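You operate a simulated robot arm through the tools that you are given. There is no shell and no other tool.

The job below is to be done with a simulated two-armed robot. You get a single attempt, and the scene is never put back.

JOB
Screw the green pocket book down in the press until the knob clicks.
Fine: swing the press arm aside to lay it in, then back over the bed. Where these are worked on the way, their far stop is far enough and under half their travel is too little: press arm.

The check looks at the end state, three seconds after you hand in, the way a careful person would. Anything else that was tipped, shoved, dropped, spilled or broken makes it a failure.

ROBOT AND FRAMES
Two 7-joint arms with fingered hands on one trunk that stands fixed in place. Base frame: the origin is at the foot of the trunk, x ahead of it, y to its left, z up. Lengths are in mm, angles in degrees, forces in N, time in s.
The left shoulder is at [70, 162, 1346], the right one opposite. With the tool pointing down near the work surface each hand reaches from about 280 to 800 mm from the base axis, measured 20 degrees to its own side. Payload 4 kg a hand.
The tool frame of a hand sits at the grasp point between the pads (the TCP): z along the fingers, y along the line on which they close. The tips reach 26 mm beyond it. The gripper opens to 132 mm. The gripper's body begins 73 mm behind the TCP. The gripper is a hand of 4 fingers: y runs from the thumb to the fingers, the wrist lies at [0, 0, -224] in the tool frame, and closing takes about 1.5 s.
Orientation is that of the tool frame in the base frame, as a unit quaternion [x, y, z, w]. With the fingers straight down and closing along the base's y, the tool's x points along the base's -x, its y along +y and its z along -z.

CONTROLS
- The arms move only by the tool nudge_tool. It takes "left_targets", "right_targets" or both (then of equal length, played together; a hand with none holds still); each is a list of rows, each a list of 7 numbers: the turn, a rotation vector about the base's x, y, z in units of 60 degrees (1.0 is 60 degrees), then the shift along the base's x, y, z in units of 500 mm (1.0 is 500 mm), then the gripper command, from -1 (fully open) to 1 (shut), values between in proportion. In form: [[ax, ay, az, dx, dy, dz, grip], ...]. A call has 1 to 20 rows; each row is the pose to reach, as a shift and turn from the pose commanded when the call began. A call with a number of a shift or a turn outside -1 to 1 is refused whole. Each row takes 0.2 s and may step no farther than 50 mm and 8.6 degrees from the row before; otherwise, or with a gripper value out of range, the whole call is refused. Where a pose cannot be reached the arm comes as near as it can. A force on the tool above 40 N (or 10 N above the force at the start of the call, whichever is more), or a blocked arm, ends the call early, and 0.2 s more pass. Each finger travels about 45 mm/s and halts on what it meets, pressing with about 28 N; the grip force reading is that of the motor and also rises with nothing between the fingers. The clock runs only during rows and for 0.2 s after the last one: add rows that repeat a pose to give the fingers time. The reply holds the time, the measured pose of the TCP, the force on the tool along the base axes, the opening and the grip force, in the units named above and with some noise, with the torque about the TCP (base axes, N m) and any sound that the robot's microphone picked up.
- Cameras (640 x 400 px; columns grow to the right, rows downward): "scene" is now at [134, -14.1, 1568.2]; the picture's right is [-0.19, -0.98, 0.00], its down [-0.62, 0.12, -0.77] and it looks along [0.76, -0.15, -0.63] (base axes); focal length 369 px, centre (320, 200). "left" rides on the left gripper at [-73, 6, -94] in its tool frame; the picture's right is [-0.08, -1.00, 0.00], its down [0.78, -0.06, -0.62] and it looks along [0.62, -0.05, 0.79] (tool axes); focal length 230 px, centre (320, 200). "right" rides on the right gripper at [73, 6, -94] in its tool frame; the picture's right is [-0.08, 1.00, 0.00], its down [-0.78, -0.06, -0.62] and it looks along [-0.61, -0.05, 0.79] (tool axes); focal length 230 px, centre (320, 200). There is no depth. A picture from a camera that has moved, and an enlarged one, comes with that camera's place and axes in the base frame and with its lens.
- capture(camera): a new picture of that camera. The clock stands still meanwhile.
- lift_body(by): slides the trunk up (or, below 0, down) by that many mm; the arms and the scene camera ride with it, the base frame stays. It gives what a move gives, with no picture.
- set_grasp(shape, hand): the hand has 4 fingers and takes this shape, open, in about a second: jaw (thumb against the fingers, like two jaws); tri (thumb and two fingers); tip (a fingertip pinch); poke (one finger out to press); point (the index stretched); flat (the hand flat); cup (the hand cupped); fist (a fist). The gripper value then closes the fingers along that shape, each until it touches; the sizes above hold for jaw. It gives what a move gives, with no picture.
- head_to(pan, tilt): turns the head with the scene camera to pan (to the left, within 86 degrees either way) and tilt (down, from -29 to 69), counted from straight ahead of the robot. It gives what a move gives.
- inspect(camera, box): a new picture of the part [left, top, right, bottom] of that camera's present view, enlarged. The clock stands still meanwhile.
- close_job(): hands the job in; it is judged then, once.

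Places have to be worked out from the pictures, the camera data and where the tool is seen. Open the grippers and draw the arms clear of the work before you hand the job in, unless the task says otherwise.

The tools are called after "Call:" as a command line: name --argument value ..., lists and objects as JSON in quotes. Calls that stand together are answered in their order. nudge_tool: Moves the arms, as the interface text tells. Its arguments: {"type":"object","properties":{"left_targets":{"type":"array","items":{"type":"array","items":{"type":"number"}}},"right_targets":{"type":"array","items":{"type":"array","items":{"type":"number"}}}},"required":[]} The other tools are called the same way: lift_body (by) slides the trunk up or down; set_grasp (shape, hand) gives the hand a shape; head_to (pan, tilt) turns the head that bears the scene camera; capture (camera) takes a picture; inspect (camera, box) takes an enlarged picture of a part of a camera's view; close_job () hands the job in.

At the start:

```text
t: 0.0
left_ee_pos: [408.1, 39.9, 1324.2]
left_tool_rot: [0.0, 1.0, 0.001, 0.001]
left_contact_force: [-0.2, 0.2, -0.6]
left_moment: [0.0, 0.02, 0.01]
left_grip_width: 131.6
left_gripper_force: 0.1
left_shape: jaw
right_ee_pos: [390.2, -285.2, 1330.0]
right_tool_rot: [0.0, 1.0, 0.0, 0.0]
right_contact_force: [-0.2, -0.6, 0.5]
right_moment: [0.02, 0.0, -0.01]
right_grip_width: 131.7
right_gripper_force: 0.0
right_shape: jaw
trunk travel left (down, up): [-825.0, 115.0]
head pan, tilt: [-11.1, 39.3]
```

scene: 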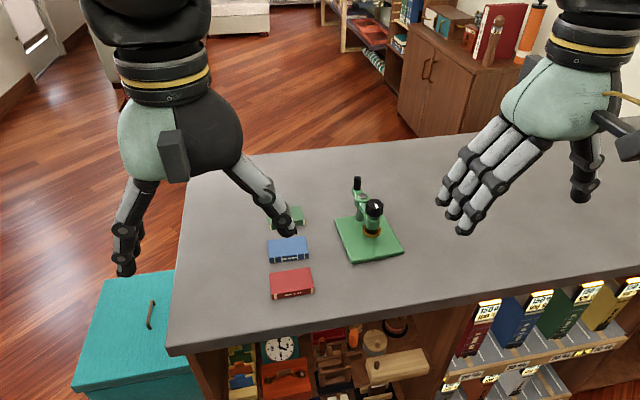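
right: 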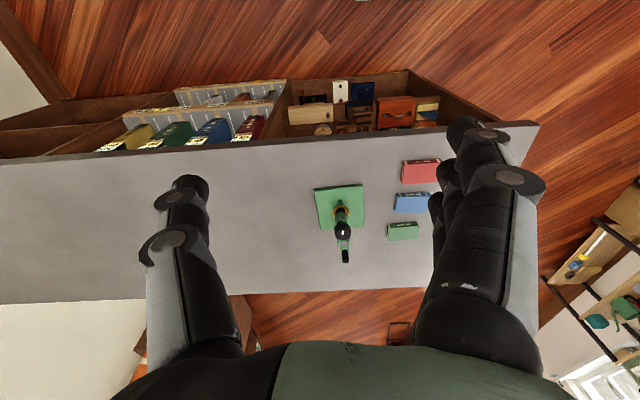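
left: 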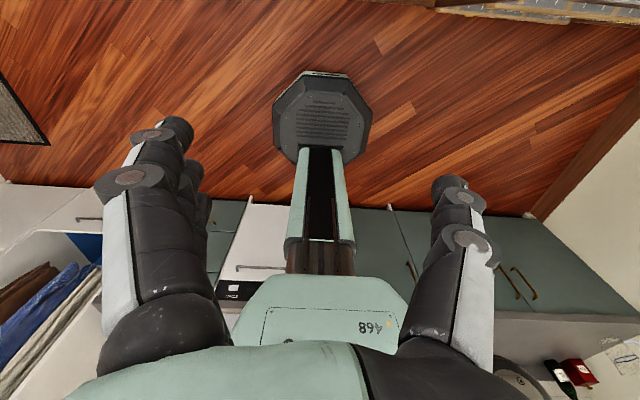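

The scene shows a table with three small books and a green press to the right. I'll look closer at the press and books first.

Call:
inspect --camera "scene" --box '[240, 160, 440, 310]'

Call:
inspect --camera "right" --box '[290, 150, 450, 270]'

```text
2.67 times, centred on (340, 235) of scene
camera zoom: at [134.0, -14.1, 1568.2], right [-0.19, -0.98, 0.0], down [-0.62, 0.12, -0.77], along [0.76, -0.15, -0.63], focal length 983 px, centre (267, 107)
```

zoom: 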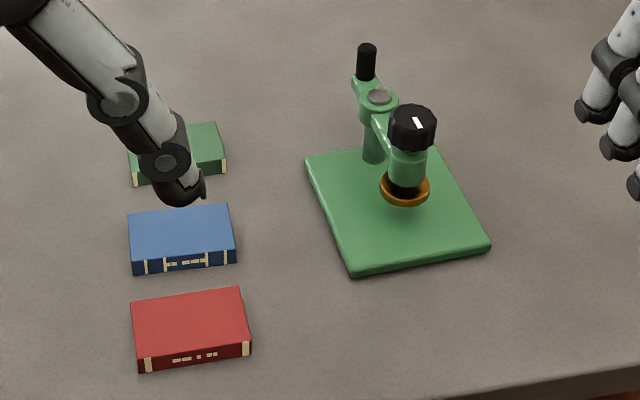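

```text
3.33 times, centred on (370, 210) of right
camera zoom: at [318.8, -279.2, 1422.9], right [0.08, 1.0, 0.0], down [0.78, -0.06, 0.62], along [0.61, -0.05, -0.79], focal length 767 px, centre (153, 167)
```

zoom: 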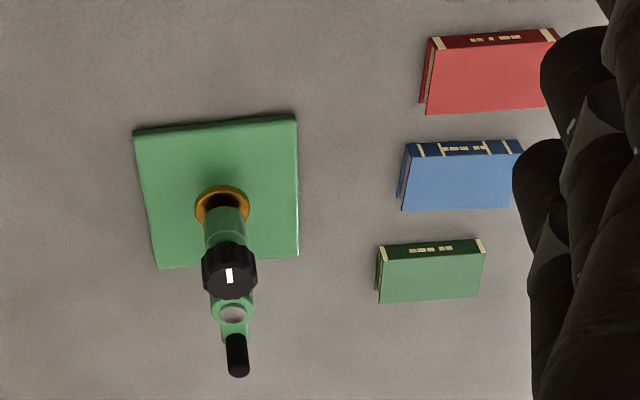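

The book appears near [845,-65], the press bed near [745,-258], and the table at roughly z 915, but these are rough. I'll move the left hand aside and lower the trunk a little for a second viewpoint.

Call:
nudge_tool --left_targets '[[0, 0, 0, 0, 0.1, 0, -1], [0, 0, 0, 0, 0.2, 0, -1], [0, 0, 0, 0, 0.3, 0, -1], [0, 0, 0, 0, 0.4, 0, -1]]'

Call:
lift_body --by -120

Call:
capture --camera "scene"

Call:
capture --camera "right"

```text
t: 1.0
left_ee_pos: [404.2, 241.5, 1324.4]
left_tool_rot: [0.001, 1.0, -0.001, 0.0]
left_contact_force: [0.0, 0.0, -0.4]
left_moment: [-0.03, -0.02, 0.01]
left_grip_width: 131.8
left_gripper_force: 0.1
left_shape: jaw
right_ee_pos: [389.3, -283.0, 1330.5]
right_tool_rot: [0.0, 1.0, 0.0, 0.001]
right_contact_force: [-0.6, 1.0, 0.1]
right_moment: [-0.02, 0.01, 0.04]
right_grip_width: 131.9
right_gripper_force: 0.1
right_shape: jaw
trunk travel left (down, up): [-825.0, 115.0]
head pan, tilt: [-11.1, 39.3]
```

```text
t: 2.5
left_ee_pos: [405.8, 239.7, 1204.7]
left_tool_rot: [0.001, 1.0, 0.0, 0.001]
left_contact_force: [-0.1, 1.2, -1.1]
left_moment: [0.01, 0.0, 0.02]
left_grip_width: 131.9
left_gripper_force: 0.1
left_shape: jaw
right_ee_pos: [390.9, -285.7, 1210.5]
right_tool_rot: [0.0, 1.0, 0.001, -0.001]
right_contact_force: [0.2, 0.0, -0.2]
right_moment: [0.01, 0.02, 0.02]
right_grip_width: 131.7
right_gripper_force: 0.0
right_shape: jaw
trunk travel left (down, up): [-705.0, 235.0]
head pan, tilt: [-11.1, 39.3]
```

```text
taken
camera scene: at [133.9, -14.3, 1448.3], right [-0.19, -0.98, 0.0], down [-0.62, 0.12, -0.77], along [0.76, -0.15, -0.63], focal length 369 px, centre (320, 200)
```

scene: 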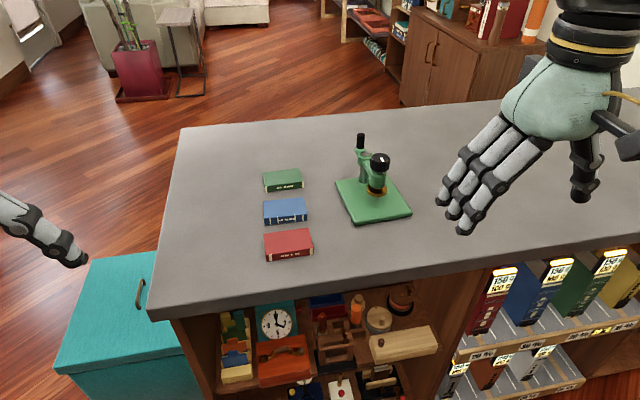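

```text
taken
camera right: at [318.7, -279.4, 1302.9], right [0.08, 1.0, 0.0], down [0.78, -0.06, 0.62], along [0.61, -0.05, -0.79], focal length 230 px, centre (320, 200)
```

right: 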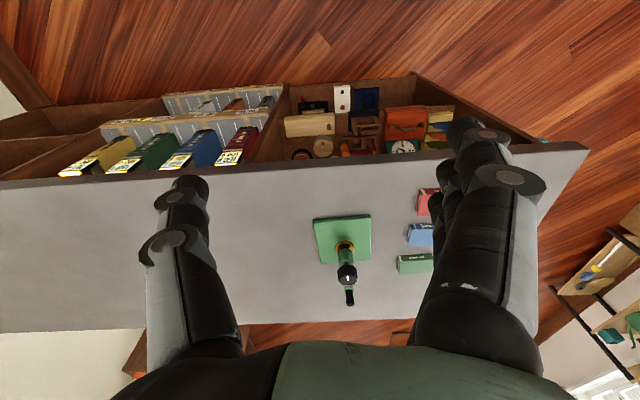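

Now I'll zoom in on the press and the books from this lower height.

Call:
inspect --camera "scene" --box '[320, 125, 430, 235]'

Call:
inspect --camera "scene" --box '[250, 150, 350, 270]'

Call:
inspect --camera "right" --box '[300, 195, 440, 315]'

```text
3.64 times, centred on (375, 180) of scene
camera zoom: at [133.9, -14.3, 1448.3], right [-0.19, -0.98, 0.0], down [-0.62, 0.12, -0.77], along [0.76, -0.15, -0.63], focal length 1340 px, centre (120, 273)
```

zoom: 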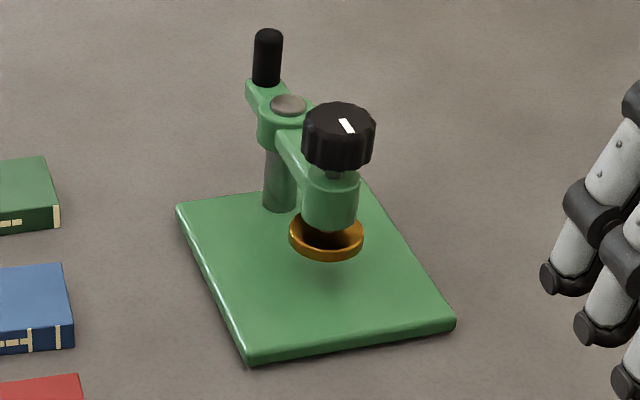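

```text
3.33 times, centred on (300, 210) of scene
camera zoom: at [133.9, -14.3, 1448.3], right [-0.19, -0.98, 0.0], down [-0.62, 0.12, -0.77], along [0.76, -0.15, -0.63], focal length 1229 px, centre (387, 167)
```

zoom: 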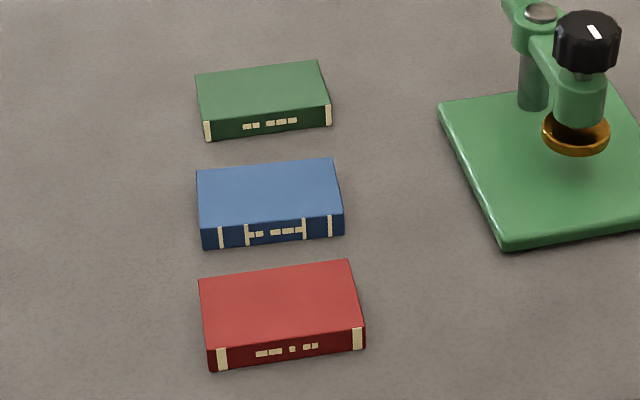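

```text
3.33 times, centred on (370, 255) of right
camera zoom: at [318.7, -279.4, 1302.9], right [0.08, 1.0, 0.0], down [0.78, -0.06, 0.62], along [0.61, -0.05, -0.79], focal length 767 px, centre (153, 17)
```

zoom: 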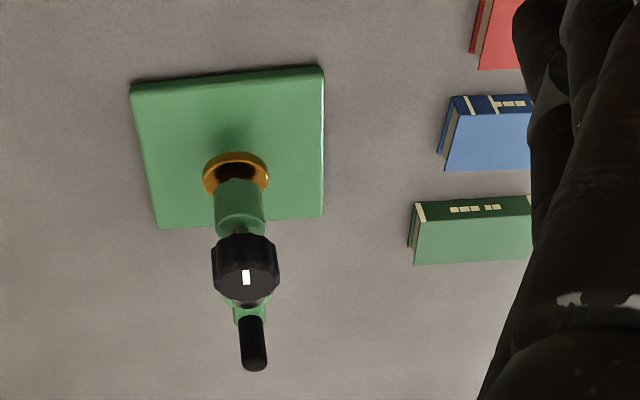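

The press is clear now: the arm pivots on a post near [814,-253], the knob top is near [734,-257,1033], the plate top is at about z 922, and the book is at about [855,-64]. I'll bring the right hand forward over the near side of the press, staying high, for a closer view.

Call:
nudge_tool --right_targets '[[0, 0, 0, 0.084, 0.011, -0.02, -1], [0, 0, 0, 0.168, 0.022, -0.04, -1], [0, 0, 0, 0.252, 0.034, -0.06, -1], [0, 0, 0, 0.336, 0.045, -0.08, -1], [0, 0, 0, 0.418, 0.056, -0.1, -1]]'

Call:
capture --camera "right"

Call:
capture --camera "scene"

```text
t: 3.7
left_ee_pos: [406.7, 239.0, 1203.2]
left_tool_rot: [0.0, 1.0, 0.0, 0.0]
left_contact_force: [0.2, 0.1, -0.8]
left_moment: [0.0, 0.0, 0.01]
left_grip_width: 131.9
left_gripper_force: 0.0
left_shape: jaw
right_ee_pos: [562.6, -274.1, 1139.3]
right_tool_rot: [0.0, 1.0, 0.004, 0.004]
right_contact_force: [-1.3, -0.2, -0.1]
right_moment: [-0.02, 0.01, -0.02]
right_grip_width: 131.8
right_gripper_force: 0.0
right_shape: jaw
right hand out of reach, approached as far as the arm can: row 4, 5
trunk travel left (down, up): [-705.0, 235.0]
head pan, tilt: [-11.1, 39.3]
```

```text
taken
camera right: at [489.8, -268.2, 1229.9], right [0.08, 1.0, 0.01], down [0.78, -0.07, 0.62], along [0.62, -0.04, -0.78], focal length 230 px, centre (320, 200)
```

right: 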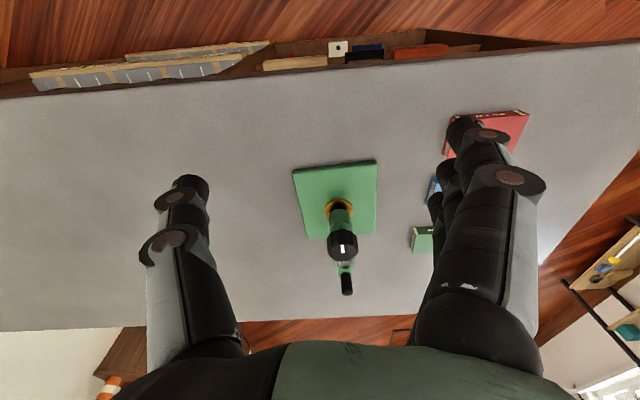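

```text
taken
camera scene: at [134.5, -14.6, 1448.2], right [-0.19, -0.98, 0.0], down [-0.62, 0.12, -0.77], along [0.76, -0.15, -0.63], focal length 369 px, centre (320, 200)
```

scene: 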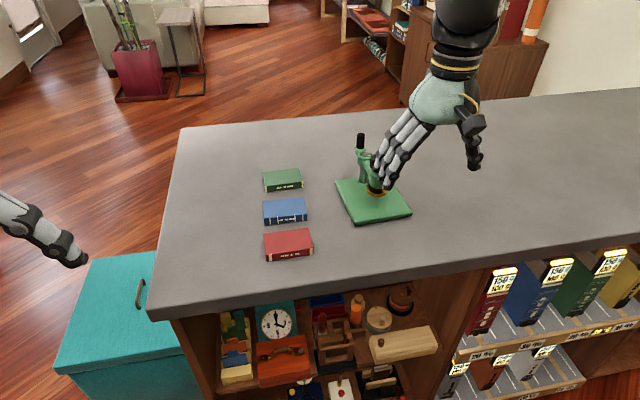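

The straight-down reach is limited here because the wrist is above the shoulder, so I'll use tilts and raise the trunk again. First I'll zoom in from this wrist camera to see how the press arm and its stop are built.

Call:
inspect --camera "right" --box '[280, 150, 440, 310]'

Call:
inspect --camera "scene" --box '[370, 80, 490, 220]'

```text
2.50 times, centred on (360, 230) of right
camera zoom: at [489.8, -268.2, 1229.9], right [0.08, 1.0, 0.01], down [0.78, -0.07, 0.62], along [0.62, -0.04, -0.78], focal length 575 px, centre (220, 125)
```

zoom: 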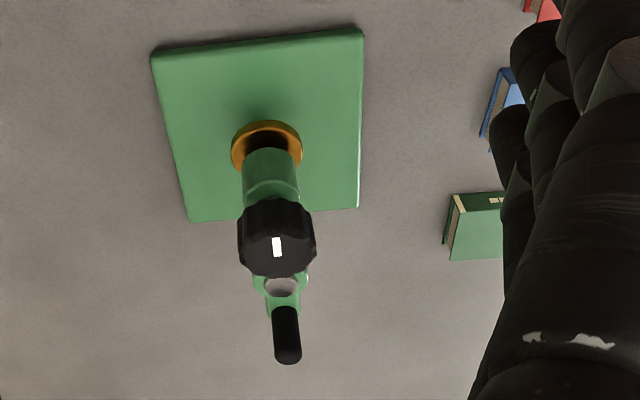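

```text
2.86 times, centred on (430, 150) of scene
camera zoom: at [134.5, -14.6, 1448.2], right [-0.19, -0.98, 0.0], down [-0.62, 0.12, -0.77], along [0.76, -0.15, -0.63], focal length 1053 px, centre (6, 343)
```

zoom: 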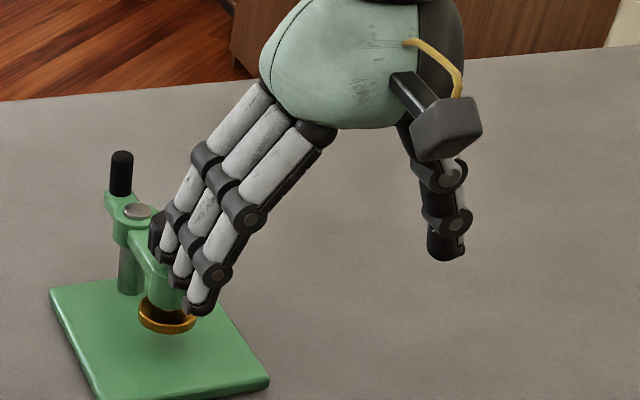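

No visible stop hints. I'll raise the trunk 60 mm and pitch the right hand 30° so its fingers point forward-down, which should give comfortable reach to both press and book.

Call:
lift_body --by 60

Call:
nudge_tool --right_targets '[[0, -0.125, 0, 0, 0, 0, -1], [0, -0.25, 0, 0, 0, 0, -1], [0, -0.375, 0, 0, 0, 0, -1], [0, -0.5, 0, 0, 0, 0, -1], [0, -0.5, 0, 0, 0, 0, -1]]'

Call:
capture --camera "right"

Call:
capture --camera "scene"

```text
t: 4.7
left_ee_pos: [405.9, 240.8, 1264.5]
left_tool_rot: [0.0, 1.0, 0.0, 0.0]
left_contact_force: [0.5, -0.3, 0.6]
left_moment: [0.0, 0.01, -0.01]
left_grip_width: 132.0
left_gripper_force: 0.2
left_shape: jaw
right_ee_pos: [562.2, -272.8, 1198.3]
right_tool_rot: [0.0, 1.0, 0.003, 0.003]
right_contact_force: [0.0, -0.7, -0.4]
right_moment: [0.02, 0.03, 0.0]
right_grip_width: 131.9
right_gripper_force: 0.1
right_shape: jaw
trunk travel left (down, up): [-765.0, 175.0]
head pan, tilt: [-11.1, 39.3]
```

```text
t: 5.9
left_ee_pos: [406.9, 241.0, 1262.9]
left_tool_rot: [0.0, 1.0, 0.0, 0.001]
left_contact_force: [0.2, -0.5, 0.1]
left_moment: [0.03, 0.0, -0.02]
left_grip_width: 131.9
left_gripper_force: 0.0
left_shape: jaw
right_ee_pos: [562.6, -273.9, 1198.3]
right_tool_rot: [0.0, 0.965, 0.003, 0.264]
right_contact_force: [0.4, -0.3, 0.4]
right_moment: [0.03, -0.02, -0.01]
right_grip_width: 131.9
right_gripper_force: 0.0
right_shape: jaw
trunk travel left (down, up): [-765.0, 175.0]
head pan, tilt: [-11.1, 39.3]
```

```text
taken
camera right: at [452.7, -268.2, 1241.1], right [0.06, 1.0, 0.05], down [0.36, -0.07, 0.93], along [0.93, -0.04, -0.37], focal length 230 px, centre (320, 200)
```

right: 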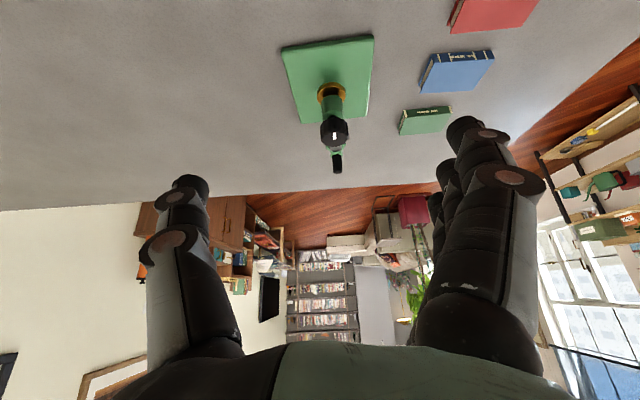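

```text
taken
camera scene: at [134.5, -13.8, 1508.2], right [-0.19, -0.98, 0.0], down [-0.62, 0.12, -0.77], along [0.76, -0.15, -0.63], focal length 369 px, centre (320, 200)
```

scene: 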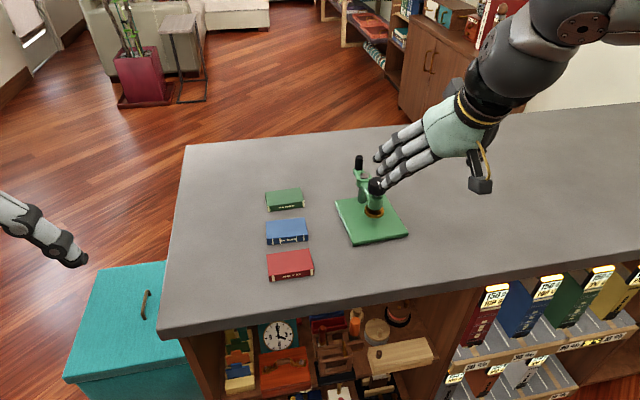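

The right wrist camera now sees both press and books. I'll zoom into it for triangulation of the book and press positions.

Call:
inspect --camera "right" --box '[270, 20, 460, 180]'

Call:
inspect --camera "right" --box '[380, 80, 480, 150]'

Call:
inspect --camera "scene" --box '[250, 150, 420, 260]'

```text
2.50 times, centred on (365, 100) of right
camera zoom: at [452.7, -268.2, 1241.1], right [0.06, 1.0, 0.05], down [0.36, -0.07, 0.93], along [0.93, -0.04, -0.37], focal length 575 px, centre (208, 450)
```

zoom: 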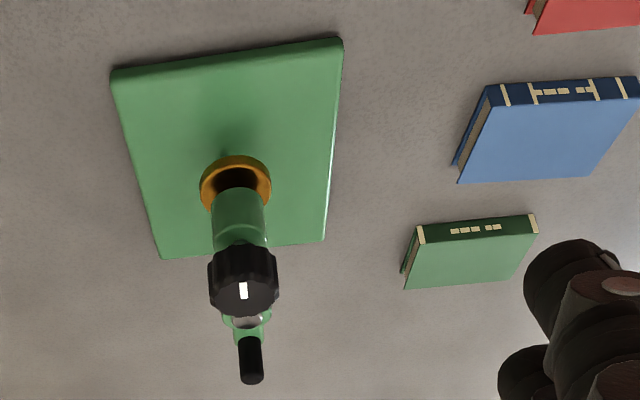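

```text
5.71 times, centred on (430, 115) of right
camera zoom: at [452.7, -268.2, 1241.1], right [0.06, 1.0, 0.05], down [0.36, -0.07, 0.93], along [0.93, -0.04, -0.37], focal length 1315 px, centre (-309, 686)
```

zoom: 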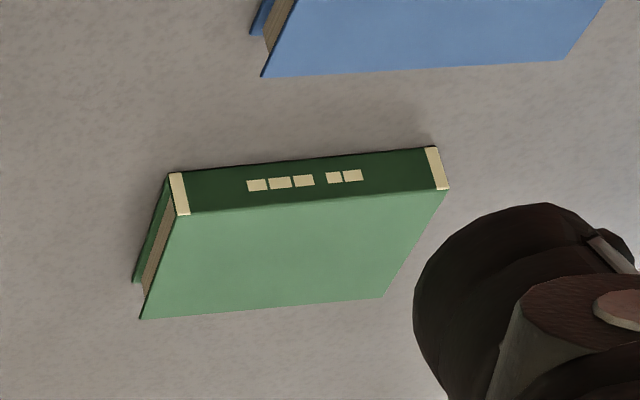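

```text
3.64 times, centred on (335, 205) of scene
camera zoom: at [134.5, -13.8, 1508.2], right [-0.19, -0.98, 0.0], down [-0.62, 0.12, -0.77], along [0.76, -0.15, -0.63], focal length 1340 px, centre (266, 182)
```

zoom: 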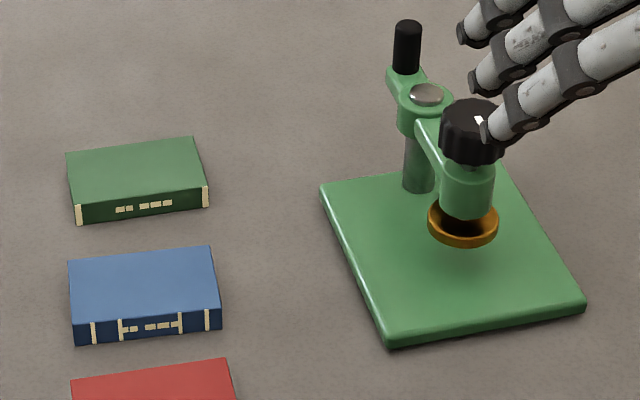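

Triangulating: book top centre ≈ [855,-64,930] and aligned with y, about 58×90×18 mm. The knob is at ≈[732,-256,1033] and the pivot at ≈[817,-251]. I'll bring the right hand above the knob with the jaw opening cut to about 80 mm.

Call:
nudge_tool --right_targets '[[0, 0, 0, 0.08, 0.01, -0.02, -0.8], [0, 0, 0, 0.16, 0.02, -0.04, -0.6], [0, 0, 0, 0.24, 0.03, -0.06, -0.4], [0, 0, 0, 0.32, 0.036, -0.08, -0.21], [0, 0, 0, 0.339, 0.036, -0.096, -0.21], [0, 0, 0, 0.339, 0.036, -0.096, -0.21]]'

Call:
capture --camera "right"

Call:
inspect --camera "scene" --box '[310, 80, 510, 260]'

```text
t: 7.3
left_ee_pos: [404.7, 241.1, 1264.5]
left_tool_rot: [0.0, 1.0, 0.0, -0.001]
left_contact_force: [0.4, 0.5, 0.0]
left_moment: [-0.02, -0.01, 0.01]
left_grip_width: 131.8
left_gripper_force: 0.1
left_shape: jaw
right_ee_pos: [731.5, -253.5, 1151.6]
right_tool_rot: [-0.001, 0.965, 0.003, 0.263]
right_contact_force: [-0.7, 0.4, -1.4]
right_moment: [-0.01, -0.02, 0.0]
right_grip_width: 80.6
right_gripper_force: 0.1
right_shape: jaw
trunk travel left (down, up): [-765.0, 175.0]
head pan, tilt: [-11.1, 39.3]
```

```text
taken
camera right: at [620.4, -248.9, 1193.5], right [0.06, 1.0, 0.05], down [0.36, -0.07, 0.93], along [0.93, -0.04, -0.37], focal length 230 px, centre (320, 200)
```

right: 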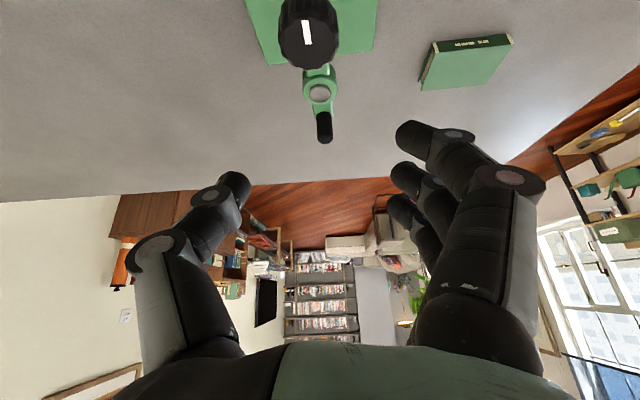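

```text
2.22 times, centred on (410, 170) of scene
camera zoom: at [132.9, -14.0, 1508.4], right [-0.19, -0.98, 0.0], down [-0.62, 0.12, -0.77], along [0.76, -0.15, -0.63], focal length 819 px, centre (120, 267)
```

zoom: 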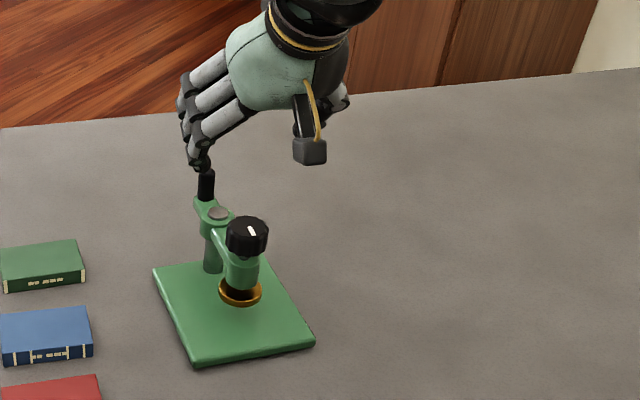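

The knob re-measures at about [727,-256]. I'll descend straight down to just above knob height with the jaws straddling it and check.

Call:
nudge_tool --right_targets '[[0, 0, 0, -0.004, -0.004, -0.06, -0.21], [0, 0, 0, -0.008, -0.005, -0.12, -0.21], [0, 0, 0, -0.008, -0.005, -0.17, -0.21], [0, 0, 0, -0.008, -0.005, -0.17, -0.21]]'

Call:
capture --camera "right"

Call:
inspect --camera "scene" --box '[310, 100, 470, 260]'

```text
t: 8.3
left_ee_pos: [404.8, 238.7, 1263.5]
left_tool_rot: [0.0, 1.0, 0.0, 0.0]
left_contact_force: [0.1, -0.2, 0.1]
left_moment: [0.0, 0.04, -0.03]
left_grip_width: 132.0
left_gripper_force: 0.0
left_shape: jaw
right_ee_pos: [727.0, -257.9, 1064.7]
right_tool_rot: [-0.001, 0.965, 0.003, 0.264]
right_contact_force: [0.2, -0.5, 0.5]
right_moment: [0.0, -0.03, 0.01]
right_grip_width: 80.5
right_gripper_force: 0.0
right_shape: jaw
trunk travel left (down, up): [-765.0, 175.0]
head pan, tilt: [-11.1, 39.3]
```

```text
taken
camera right: at [617.0, -251.7, 1107.1], right [0.06, 1.0, 0.05], down [0.36, -0.07, 0.93], along [0.93, -0.04, -0.37], focal length 230 px, centre (320, 200)
```

right: 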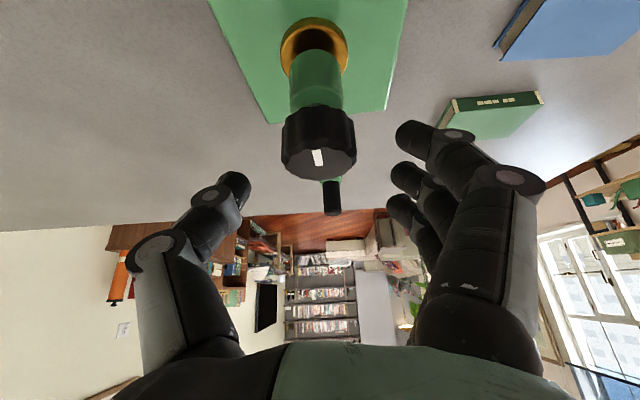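

```text
2.50 times, centred on (390, 180) of scene
camera zoom: at [133.7, -13.9, 1508.3], right [-0.19, -0.98, 0.0], down [-0.62, 0.12, -0.77], along [0.76, -0.15, -0.63], focal length 922 px, centre (145, 250)
```

zoom: 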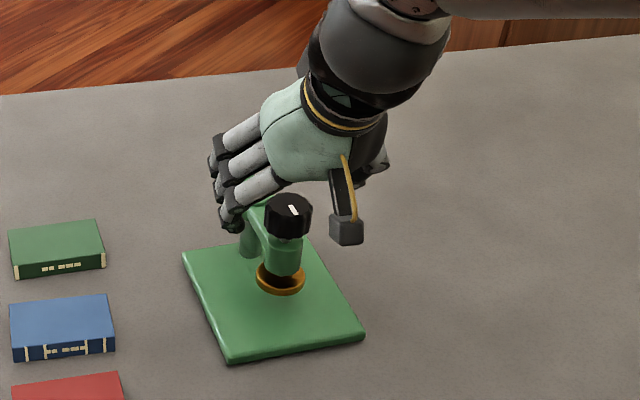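

I'll zoom into the wrist view to refine the knob's height and position.

Call:
inspect --camera "right" --box '[240, 0, 420, 220]'

Call:
inspect --camera "scene" --box '[340, 140, 420, 220]'

```text
1.82 times, centred on (330, 110) of right
camera zoom: at [617.0, -251.7, 1107.1], right [0.06, 1.0, 0.05], down [0.36, -0.07, 0.93], along [0.93, -0.04, -0.37], focal length 418 px, centre (302, 364)
```

zoom: 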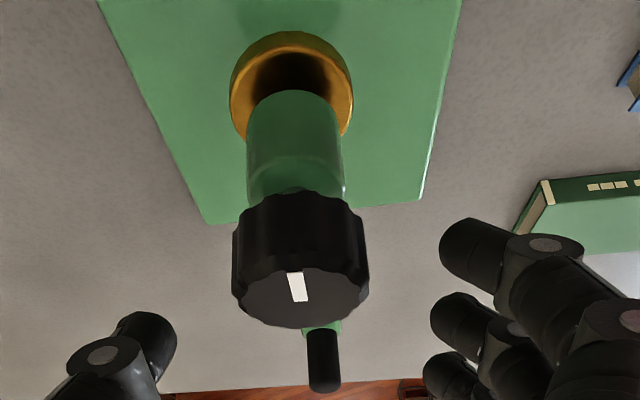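

```text
5.00 times, centred on (380, 180) of scene
camera zoom: at [133.7, -13.9, 1508.3], right [-0.19, -0.98, 0.0], down [-0.62, 0.12, -0.77], along [0.76, -0.15, -0.63], focal length 1843 px, centre (20, 300)
```

zoom: 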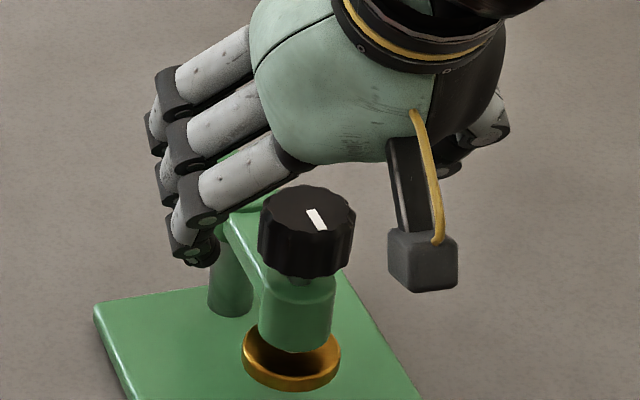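

The knob top centre is now consistent at about [726,-255,1042] with diameter ~40 mm. I'll descend 27 mm so the fingertips straddle the knob, then close to about 56 mm without squeezing.

Call:
nudge_tool --right_targets '[[0, 0, 0, 0, 0.004, -0.027, -0.21], [0, 0, 0, 0, 0.005, -0.053, -0.21], [0, 0, 0, 0, 0.005, -0.053, -0.05], [0, 0, 0, 0, 0.005, -0.053, 0.1], [0, 0, 0, 0, 0.005, -0.053, 0.15]]'

Call:
capture --camera "right"

Call:
inspect --camera "scene" --box '[330, 120, 430, 240]'

```text
t: 9.5
left_ee_pos: [407.2, 239.4, 1264.4]
left_tool_rot: [0.0, 1.0, 0.001, 0.0]
left_contact_force: [-0.3, 0.2, 0.0]
left_moment: [0.03, -0.01, -0.02]
left_grip_width: 131.9
left_gripper_force: 0.1
left_shape: jaw
right_ee_pos: [726.9, -255.4, 1038.3]
right_tool_rot: [-0.001, 0.965, 0.003, 0.263]
right_contact_force: [-0.7, -0.1, 1.0]
right_moment: [0.02, -0.01, 0.0]
right_grip_width: 57.3
right_gripper_force: 0.1
right_shape: jaw
trunk travel left (down, up): [-765.0, 175.0]
head pan, tilt: [-11.1, 39.3]
```

```text
taken
camera right: at [617.3, -249.4, 1081.3], right [0.06, 1.0, 0.05], down [0.36, -0.07, 0.93], along [0.93, -0.04, -0.37], focal length 230 px, centre (320, 200)
```

right: 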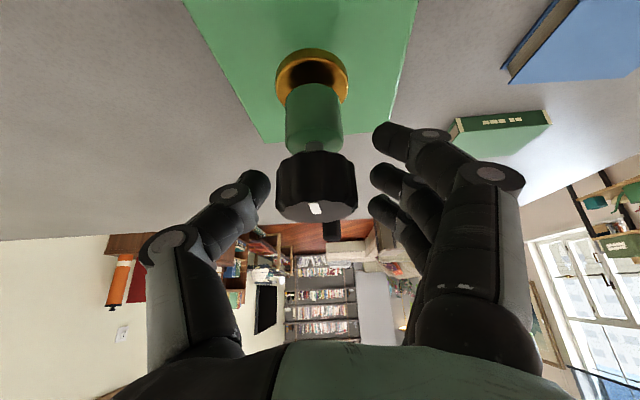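

```text
3.33 times, centred on (380, 180) of scene
camera zoom: at [134.1, -14.1, 1508.2], right [-0.19, -0.98, 0.0], down [-0.62, 0.12, -0.77], along [0.76, -0.15, -0.63], focal length 1229 px, centre (120, 267)
```

zoom: 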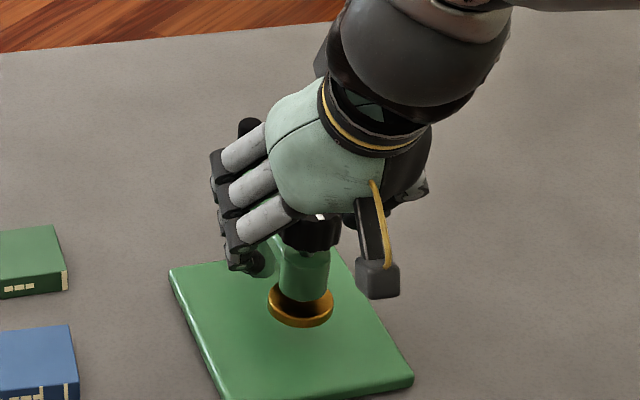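

The cage is centred around the knob. I'll probe gently toward -y by 16 mm, checking force and whether the arm swings.

Call:
nudge_tool --right_targets '[[0, 0, 0, 0, -0.008, 0, 0.15], [0, 0, 0, 0, -0.016, 0, 0.15], [0, 0, 0, 0, -0.022, 0, 0.15], [0, 0, 0, 0, -0.028, 0, 0.15], [0, 0, 0, 0, -0.032, 0, 0.15]]'

Call:
inspect --camera "right" --box '[170, 0, 420, 250]'

Call:
inspect --camera "scene" --box '[330, 120, 430, 240]'

```text
t: 10.7
left_ee_pos: [405.0, 239.9, 1263.6]
left_tool_rot: [0.0, 1.0, 0.0, 0.0]
left_contact_force: [0.1, 0.9, 0.6]
left_moment: [0.02, 0.01, 0.02]
left_grip_width: 132.1
left_gripper_force: 0.1
left_shape: jaw
right_ee_pos: [728.1, -270.8, 1039.7]
right_tool_rot: [-0.001, 0.965, 0.003, 0.262]
right_contact_force: [0.4, 0.0, -0.8]
right_moment: [0.04, 0.04, -0.05]
right_grip_width: 57.0
right_gripper_force: 0.1
right_shape: jaw
trunk travel left (down, up): [-765.0, 175.0]
head pan, tilt: [-11.1, 39.3]
```

```text
1.60 times, centred on (295, 125) of right
camera zoom: at [618.0, -264.7, 1081.6], right [0.06, 1.0, 0.05], down [0.36, -0.07, 0.93], along [0.93, -0.04, -0.37], focal length 368 px, centre (360, 320)
```

zoom: 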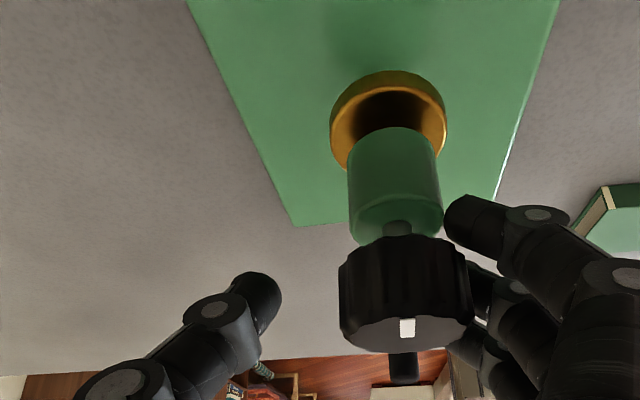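

```text
3.33 times, centred on (380, 180) of scene
camera zoom: at [134.1, -14.0, 1508.2], right [-0.19, -0.98, 0.0], down [-0.62, 0.12, -0.77], along [0.76, -0.15, -0.63], focal length 1229 px, centre (120, 267)
```

zoom: 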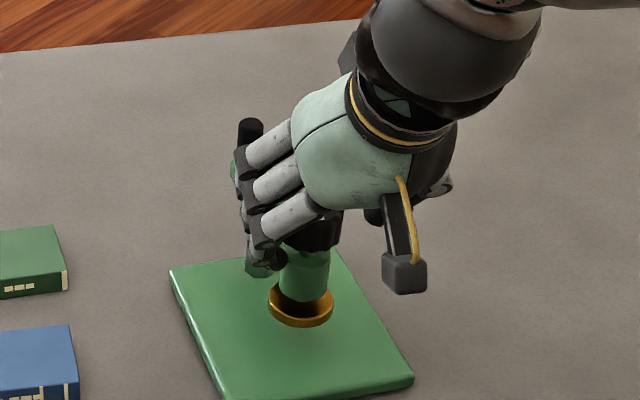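

Still no force; the fingers are just reaching the knob. I'll push another 8 mm toward -y and check.

Call:
nudge_tool --right_targets '[[0, 0, 0, 0, -0.004, 0, 0.15], [0, 0, 0, 0, -0.008, 0, 0.15], [0, 0, 0, 0, -0.012, 0, 0.15], [0, 0, 0, 0, -0.016, 0, 0.15]]'

Call:
inspect --camera "right" --box '[170, 0, 420, 250]'

Call:
inspect --camera "scene" --box '[330, 120, 430, 240]'

```text
t: 11.7
left_ee_pos: [405.5, 240.5, 1264.5]
left_tool_rot: [0.0, 1.0, 0.0, 0.0]
left_contact_force: [-0.2, 0.4, -0.4]
left_moment: [0.03, 0.02, 0.02]
left_grip_width: 132.1
left_gripper_force: 0.0
left_shape: jaw
right_ee_pos: [728.5, -278.3, 1038.5]
right_tool_rot: [-0.002, 0.965, 0.004, 0.263]
right_contact_force: [-0.3, 0.4, 0.0]
right_moment: [0.05, -0.02, 0.01]
right_grip_width: 56.9
right_gripper_force: 0.1
right_shape: jaw
trunk travel left (down, up): [-765.0, 175.0]
head pan, tilt: [-11.1, 39.3]
```

```text
1.60 times, centred on (295, 125) of right
camera zoom: at [618.1, -273.3, 1081.8], right [0.06, 1.0, 0.05], down [0.36, -0.07, 0.93], along [0.93, -0.04, -0.37], focal length 368 px, centre (360, 320)
```

zoom: 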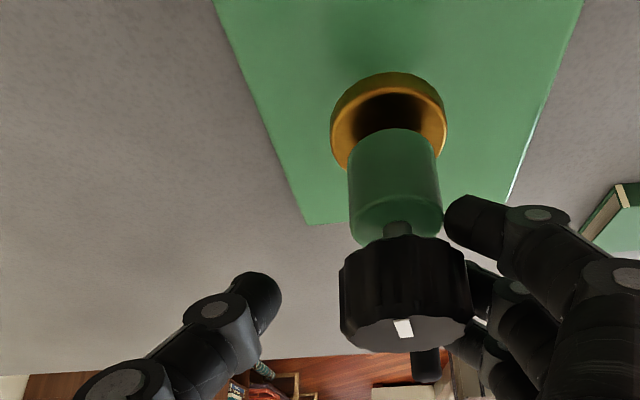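

```text
3.33 times, centred on (380, 180) of scene
camera zoom: at [134.0, -14.0, 1508.2], right [-0.19, -0.98, 0.0], down [-0.62, 0.12, -0.77], along [0.76, -0.15, -0.63], focal length 1229 px, centre (120, 267)
```

zoom: 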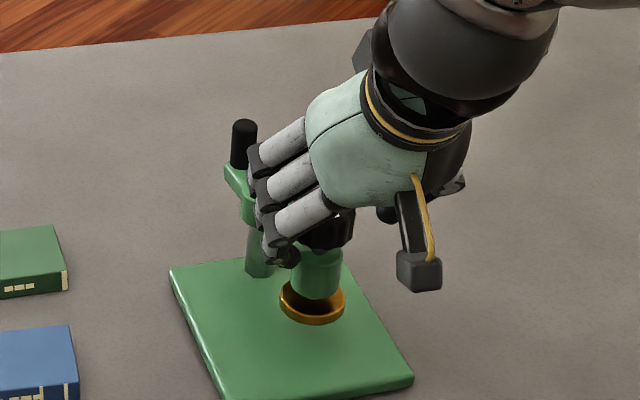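

The arm swings freely to -y (handle moved left, plate stayed put). I'll continue pushing along the arc about the pivot, yawing the hand up to 25° with it, to about 45°.

Call:
nudge_tool --right_targets '[[0, 0, 0.083, 0.0014, -0.0114, 0, 0.15], [0, 0, 0.183, 0.0094, -0.0286, 0, 0.15], [0, 0, 0.3, 0.0206, -0.0476, 0, 0.15], [0, 0, 0.4, 0.0336, -0.065, 0, 0.15], [0, 0, 0.417, 0.0464, -0.0822, 0, 0.15], [0, 0, 0.417, 0.0586, -0.0956, 0, 0.15]]'

Call:
capture --camera "right"

Call:
inspect --camera "scene" --box '[330, 120, 450, 240]'

```text
t: 13.1
left_ee_pos: [405.9, 240.2, 1263.9]
left_tool_rot: [0.0, 1.0, 0.0, 0.0]
left_contact_force: [-1.1, -0.5, -0.6]
left_moment: [-0.01, -0.03, -0.03]
left_grip_width: 131.6
left_gripper_force: 0.0
left_shape: jaw
right_ee_pos: [756.6, -328.4, 1038.6]
right_tool_rot: [-0.21, 0.942, 0.06, 0.256]
right_contact_force: [0.0, -0.3, 0.3]
right_moment: [0.01, -0.01, -0.05]
right_grip_width: 57.1
right_gripper_force: 0.0
right_shape: jaw
trunk travel left (down, up): [-765.0, 175.0]
head pan, tilt: [-11.1, 39.3]
```

```text
taken
camera right: at [654.8, -370.0, 1080.3], right [-0.36, 0.93, 0.05], down [0.36, 0.09, 0.93], along [0.86, 0.36, -0.37], focal length 230 px, centre (320, 200)
```

right: 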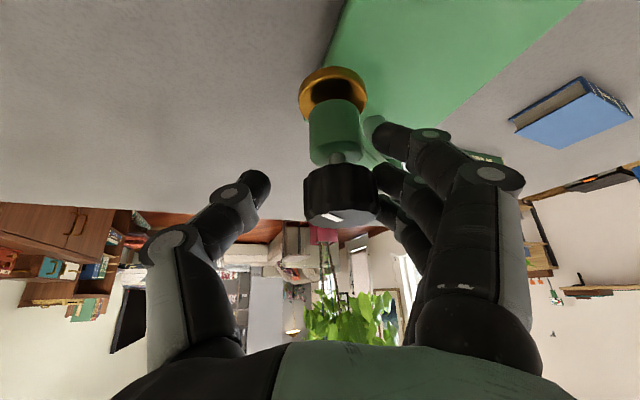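

```text
3.33 times, centred on (390, 180) of scene
camera zoom: at [134.5, -14.0, 1508.2], right [-0.19, -0.98, 0.0], down [-0.62, 0.12, -0.77], along [0.76, -0.15, -0.63], focal length 1229 px, centre (87, 267)
```

zoom: 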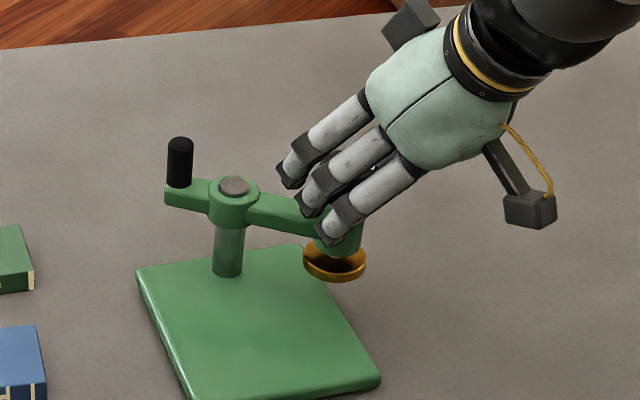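

The arm is about halfway round with nearly no force and the plate unmoved. I'll continue along the arc to about 75°.

Call:
nudge_tool --right_targets '[[0, 0, 0, 0.0134, -0.0122, 0, 0.15], [0, 0, 0, 0.0282, -0.023, 0, 0.15], [0, 0, 0, 0.044, -0.032, 0, 0.15], [0, 0, 0, 0.0606, -0.0394, 0, 0.15], [0, 0, 0, 0.078, -0.045, 0, 0.15]]'

Call:
capture --camera "right"

Call:
inspect --camera "scene" --box '[330, 120, 450, 240]'

```text
t: 14.3
left_ee_pos: [406.9, 240.5, 1264.4]
left_tool_rot: [0.0, 1.0, 0.0, 0.0]
left_contact_force: [-0.6, -0.3, -0.1]
left_moment: [0.02, 0.0, 0.01]
left_grip_width: 132.0
left_gripper_force: 0.1
left_shape: jaw
right_ee_pos: [780.7, -346.9, 1039.8]
right_tool_rot: [-0.21, 0.942, 0.06, 0.256]
right_contact_force: [0.3, 4.7, -2.4]
right_moment: [-0.03, -0.01, -0.04]
right_grip_width: 58.2
right_gripper_force: 0.1
right_shape: jaw
right hand out of reach, approached as far as the arm can: row 4, 5
trunk travel left (down, up): [-765.0, 175.0]
head pan, tilt: [-11.1, 39.3]
```

```text
taken
camera right: at [678.3, -389.0, 1082.9], right [-0.36, 0.93, 0.05], down [0.36, 0.09, 0.93], along [0.86, 0.36, -0.37], focal length 230 px, centre (320, 200)
```

right: 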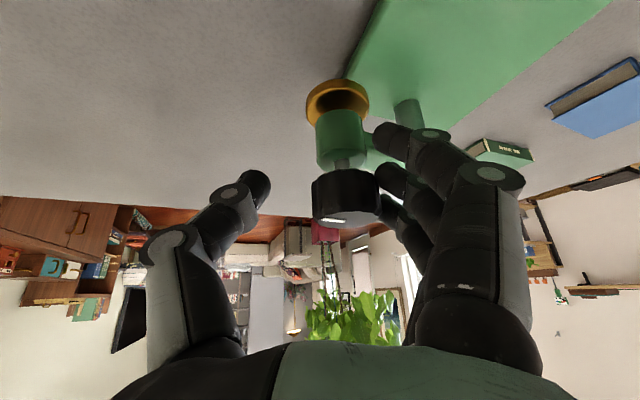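

```text
3.33 times, centred on (390, 180) of scene
camera zoom: at [134.4, -13.4, 1508.2], right [-0.19, -0.98, 0.0], down [-0.62, 0.12, -0.77], along [0.76, -0.15, -0.63], focal length 1229 px, centre (87, 267)
```

zoom: 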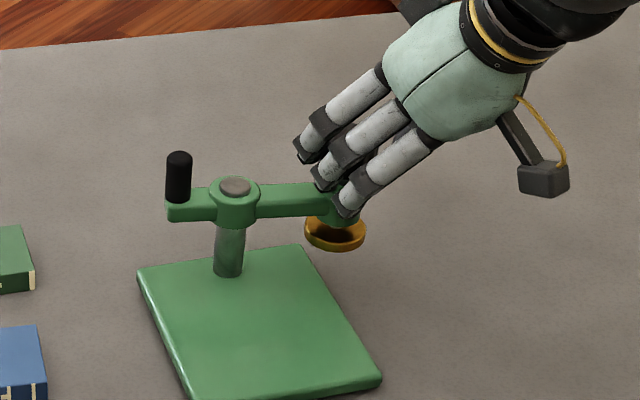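

The hand ran out of reach with the arm at roughly 75–85°. I'll back off slightly, lift clear, and check the arm's actual angle.

Call:
nudge_tool --right_targets '[[0, 0, 0, -0.004, 0.014, 0.0, 0.05], [0, 0, 0, -0.004, 0.014, 0.04, 0.0], [0, 0, 0, -0.004, 0.014, 0.09, 0.0], [0, 0, 0, -0.06, 0.014, 0.15, 0.0], [0, 0, 0, -0.14, 0.014, 0.18, 0.0], [0, 0, 0, -0.14, 0.014, 0.18, 0.0]]'

Call:
capture --camera "right"

Call:
inspect --camera "scene" --box '[330, 120, 450, 240]'

```text
t: 15.7
left_ee_pos: [407.5, 239.6, 1262.9]
left_tool_rot: [0.0, 1.0, 0.0, -0.001]
left_contact_force: [0.7, -0.7, -0.3]
left_moment: [0.02, 0.03, 0.01]
left_grip_width: 131.8
left_gripper_force: 0.1
left_shape: jaw
right_ee_pos: [708.3, -340.3, 1130.2]
right_tool_rot: [-0.21, 0.942, 0.059, 0.256]
right_contact_force: [0.5, -0.5, -0.8]
right_moment: [0.02, 0.03, -0.01]
right_grip_width: 65.4
right_gripper_force: 0.1
right_shape: jaw
trunk travel left (down, up): [-765.0, 175.0]
head pan, tilt: [-11.1, 39.3]
```

```text
taken
camera right: at [606.5, -382.5, 1171.8], right [-0.36, 0.93, 0.05], down [0.36, 0.09, 0.93], along [0.86, 0.35, -0.37], focal length 230 px, centre (320, 200)
```

right: 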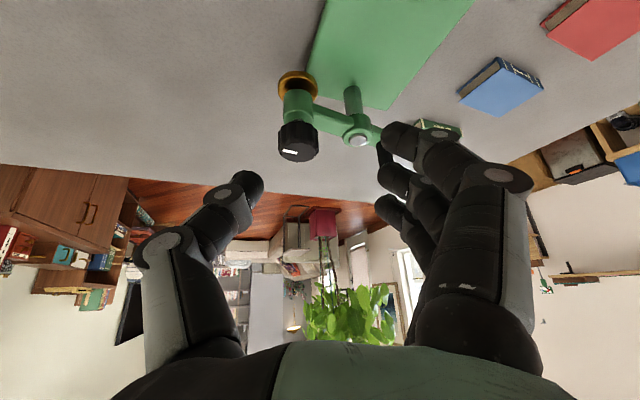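

```text
3.33 times, centred on (390, 180) of scene
camera zoom: at [136.0, -13.8, 1508.0], right [-0.19, -0.98, 0.0], down [-0.62, 0.12, -0.77], along [0.76, -0.15, -0.63], focal length 1229 px, centre (87, 267)
```

zoom: 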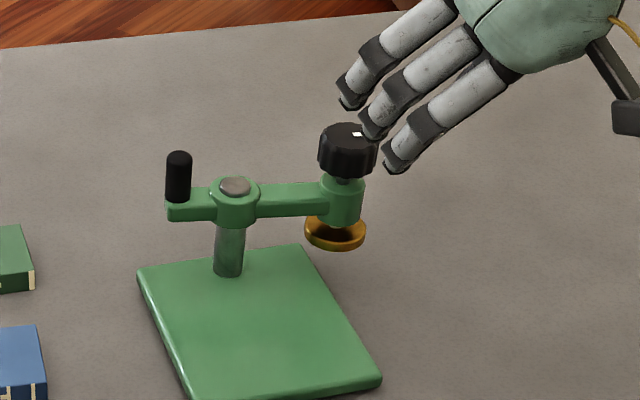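

The arm is now about 80° aside, well clear of the bed, with the press unmoved. To reach the far stop I'll put the closed hand just in front (robot side) of the knob at its new place ≈[795,-325], then push it gently in +x.

Call:
nudge_tool --right_targets '[[0, 0, -0.139, 0, 0.01, 0, 0.3], [0, 0, -0.278, 0, 0.02, 0, 0.6], [0, 0, -0.417, 0, 0.028, 0, 1], [0, 0, -0.417, 0, 0.028, 0, 1], [0, 0, -0.417, 0, 0.028, 0, 1], [0, 0, -0.417, 0, 0.028, 0, 1], [0, 0, -0.417, 0, 0.028, 0, 1]]'

Call:
capture --camera "right"

Call:
inspect --camera "scene" --box '[330, 80, 490, 240]'

```text
t: 17.3
left_ee_pos: [405.5, 239.7, 1264.0]
left_tool_rot: [0.001, 1.0, 0.0, -0.001]
left_contact_force: [-0.1, 0.4, 0.0]
left_moment: [-0.01, 0.01, 0.01]
left_grip_width: 131.9
left_gripper_force: 0.1
left_shape: jaw
right_ee_pos: [708.9, -327.8, 1130.3]
right_tool_rot: [0.0, 0.965, 0.003, 0.263]
right_contact_force: [0.8, 0.4, -0.6]
right_moment: [0.01, -0.03, -0.02]
right_grip_width: 0.1
right_gripper_force: 28.3
right_shape: jaw
trunk travel left (down, up): [-765.0, 175.0]
head pan, tilt: [-11.1, 39.3]
```

```text
taken
camera right: at [598.8, -322.9, 1172.9], right [0.06, 1.0, 0.05], down [0.36, -0.07, 0.93], along [0.93, -0.04, -0.37], focal length 230 px, centre (320, 200)
```

right: 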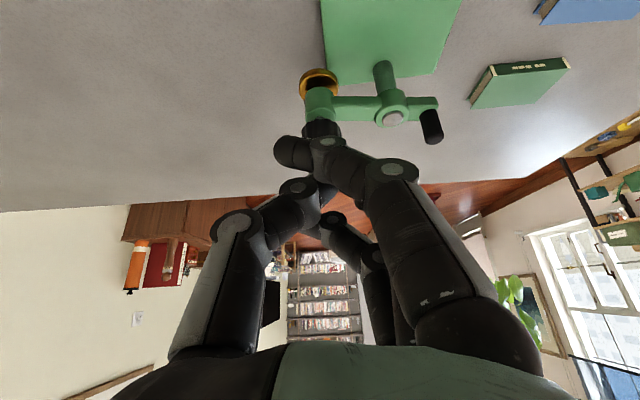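

```text
2.50 times, centred on (410, 160) of scene
camera zoom: at [133.8, -14.2, 1508.3], right [-0.19, -0.98, 0.0], down [-0.62, 0.12, -0.77], along [0.76, -0.15, -0.63], focal length 922 px, centre (95, 300)
```

zoom: 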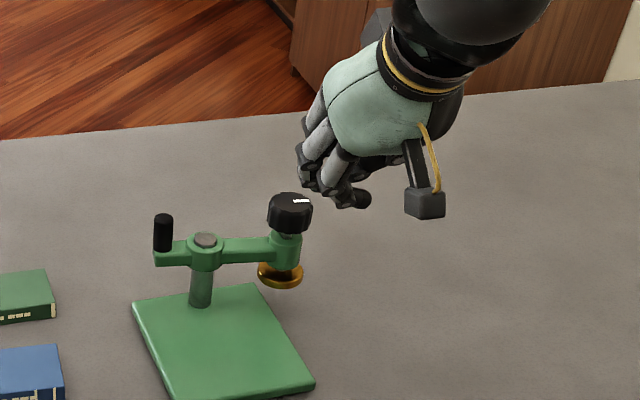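

The arm looks to be at 85–90°. I'll lower the closed hand in front of the knob and make a gentle +x push to confirm whether it's at its stop.

Call:
nudge_tool --right_targets '[[0, 0, 0, 0, 0, -0.06, 1], [0, 0, 0, 0, 0, -0.12, 1], [0, 0, 0, 0, 0, -0.18, 1], [0, 0, 0, 0, 0, -0.19, 1], [0, 0, 0, 0.02, 0, -0.19, 1]]'

Call:
capture --camera "right"

Call:
inspect --camera "scene" --box '[330, 100, 450, 240]'

```text
t: 18.5
left_ee_pos: [406.4, 240.1, 1264.1]
left_tool_rot: [0.0, 1.0, 0.001, 0.0]
left_contact_force: [-0.2, 0.3, -0.2]
left_moment: [0.0, -0.01, 0.0]
left_grip_width: 131.9
left_gripper_force: 0.0
left_shape: jaw
right_ee_pos: [719.8, -327.0, 1034.8]
right_tool_rot: [-0.001, 0.965, 0.003, 0.263]
right_contact_force: [0.5, -0.1, 0.0]
right_moment: [-0.03, -0.01, -0.02]
right_grip_width: 0.1
right_gripper_force: 28.1
right_shape: jaw
trunk travel left (down, up): [-765.0, 175.0]
head pan, tilt: [-11.1, 39.3]
```

```text
taken
camera right: at [610.4, -322.6, 1077.8], right [0.06, 1.0, 0.05], down [0.36, -0.07, 0.93], along [0.93, -0.04, -0.37], focal length 230 px, centre (320, 200)
```

right: 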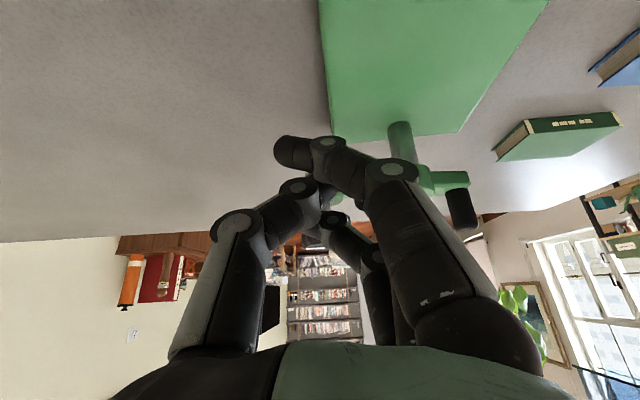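

```text
2.86 times, centred on (390, 170) of scene
camera zoom: at [134.6, -13.7, 1508.2], right [-0.19, -0.98, 0.0], down [-0.62, 0.12, -0.77], along [0.76, -0.15, -0.63], focal length 1053 px, centre (120, 286)
```

zoom: 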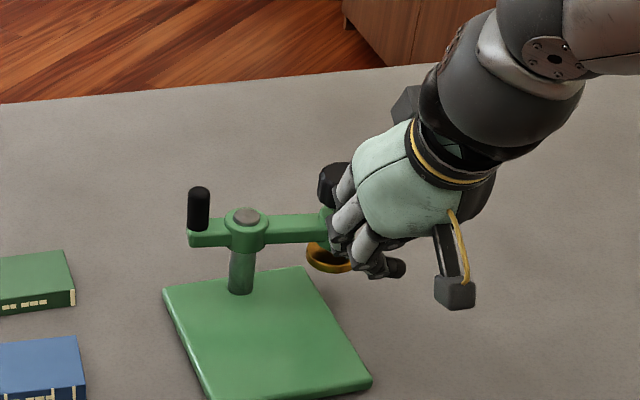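

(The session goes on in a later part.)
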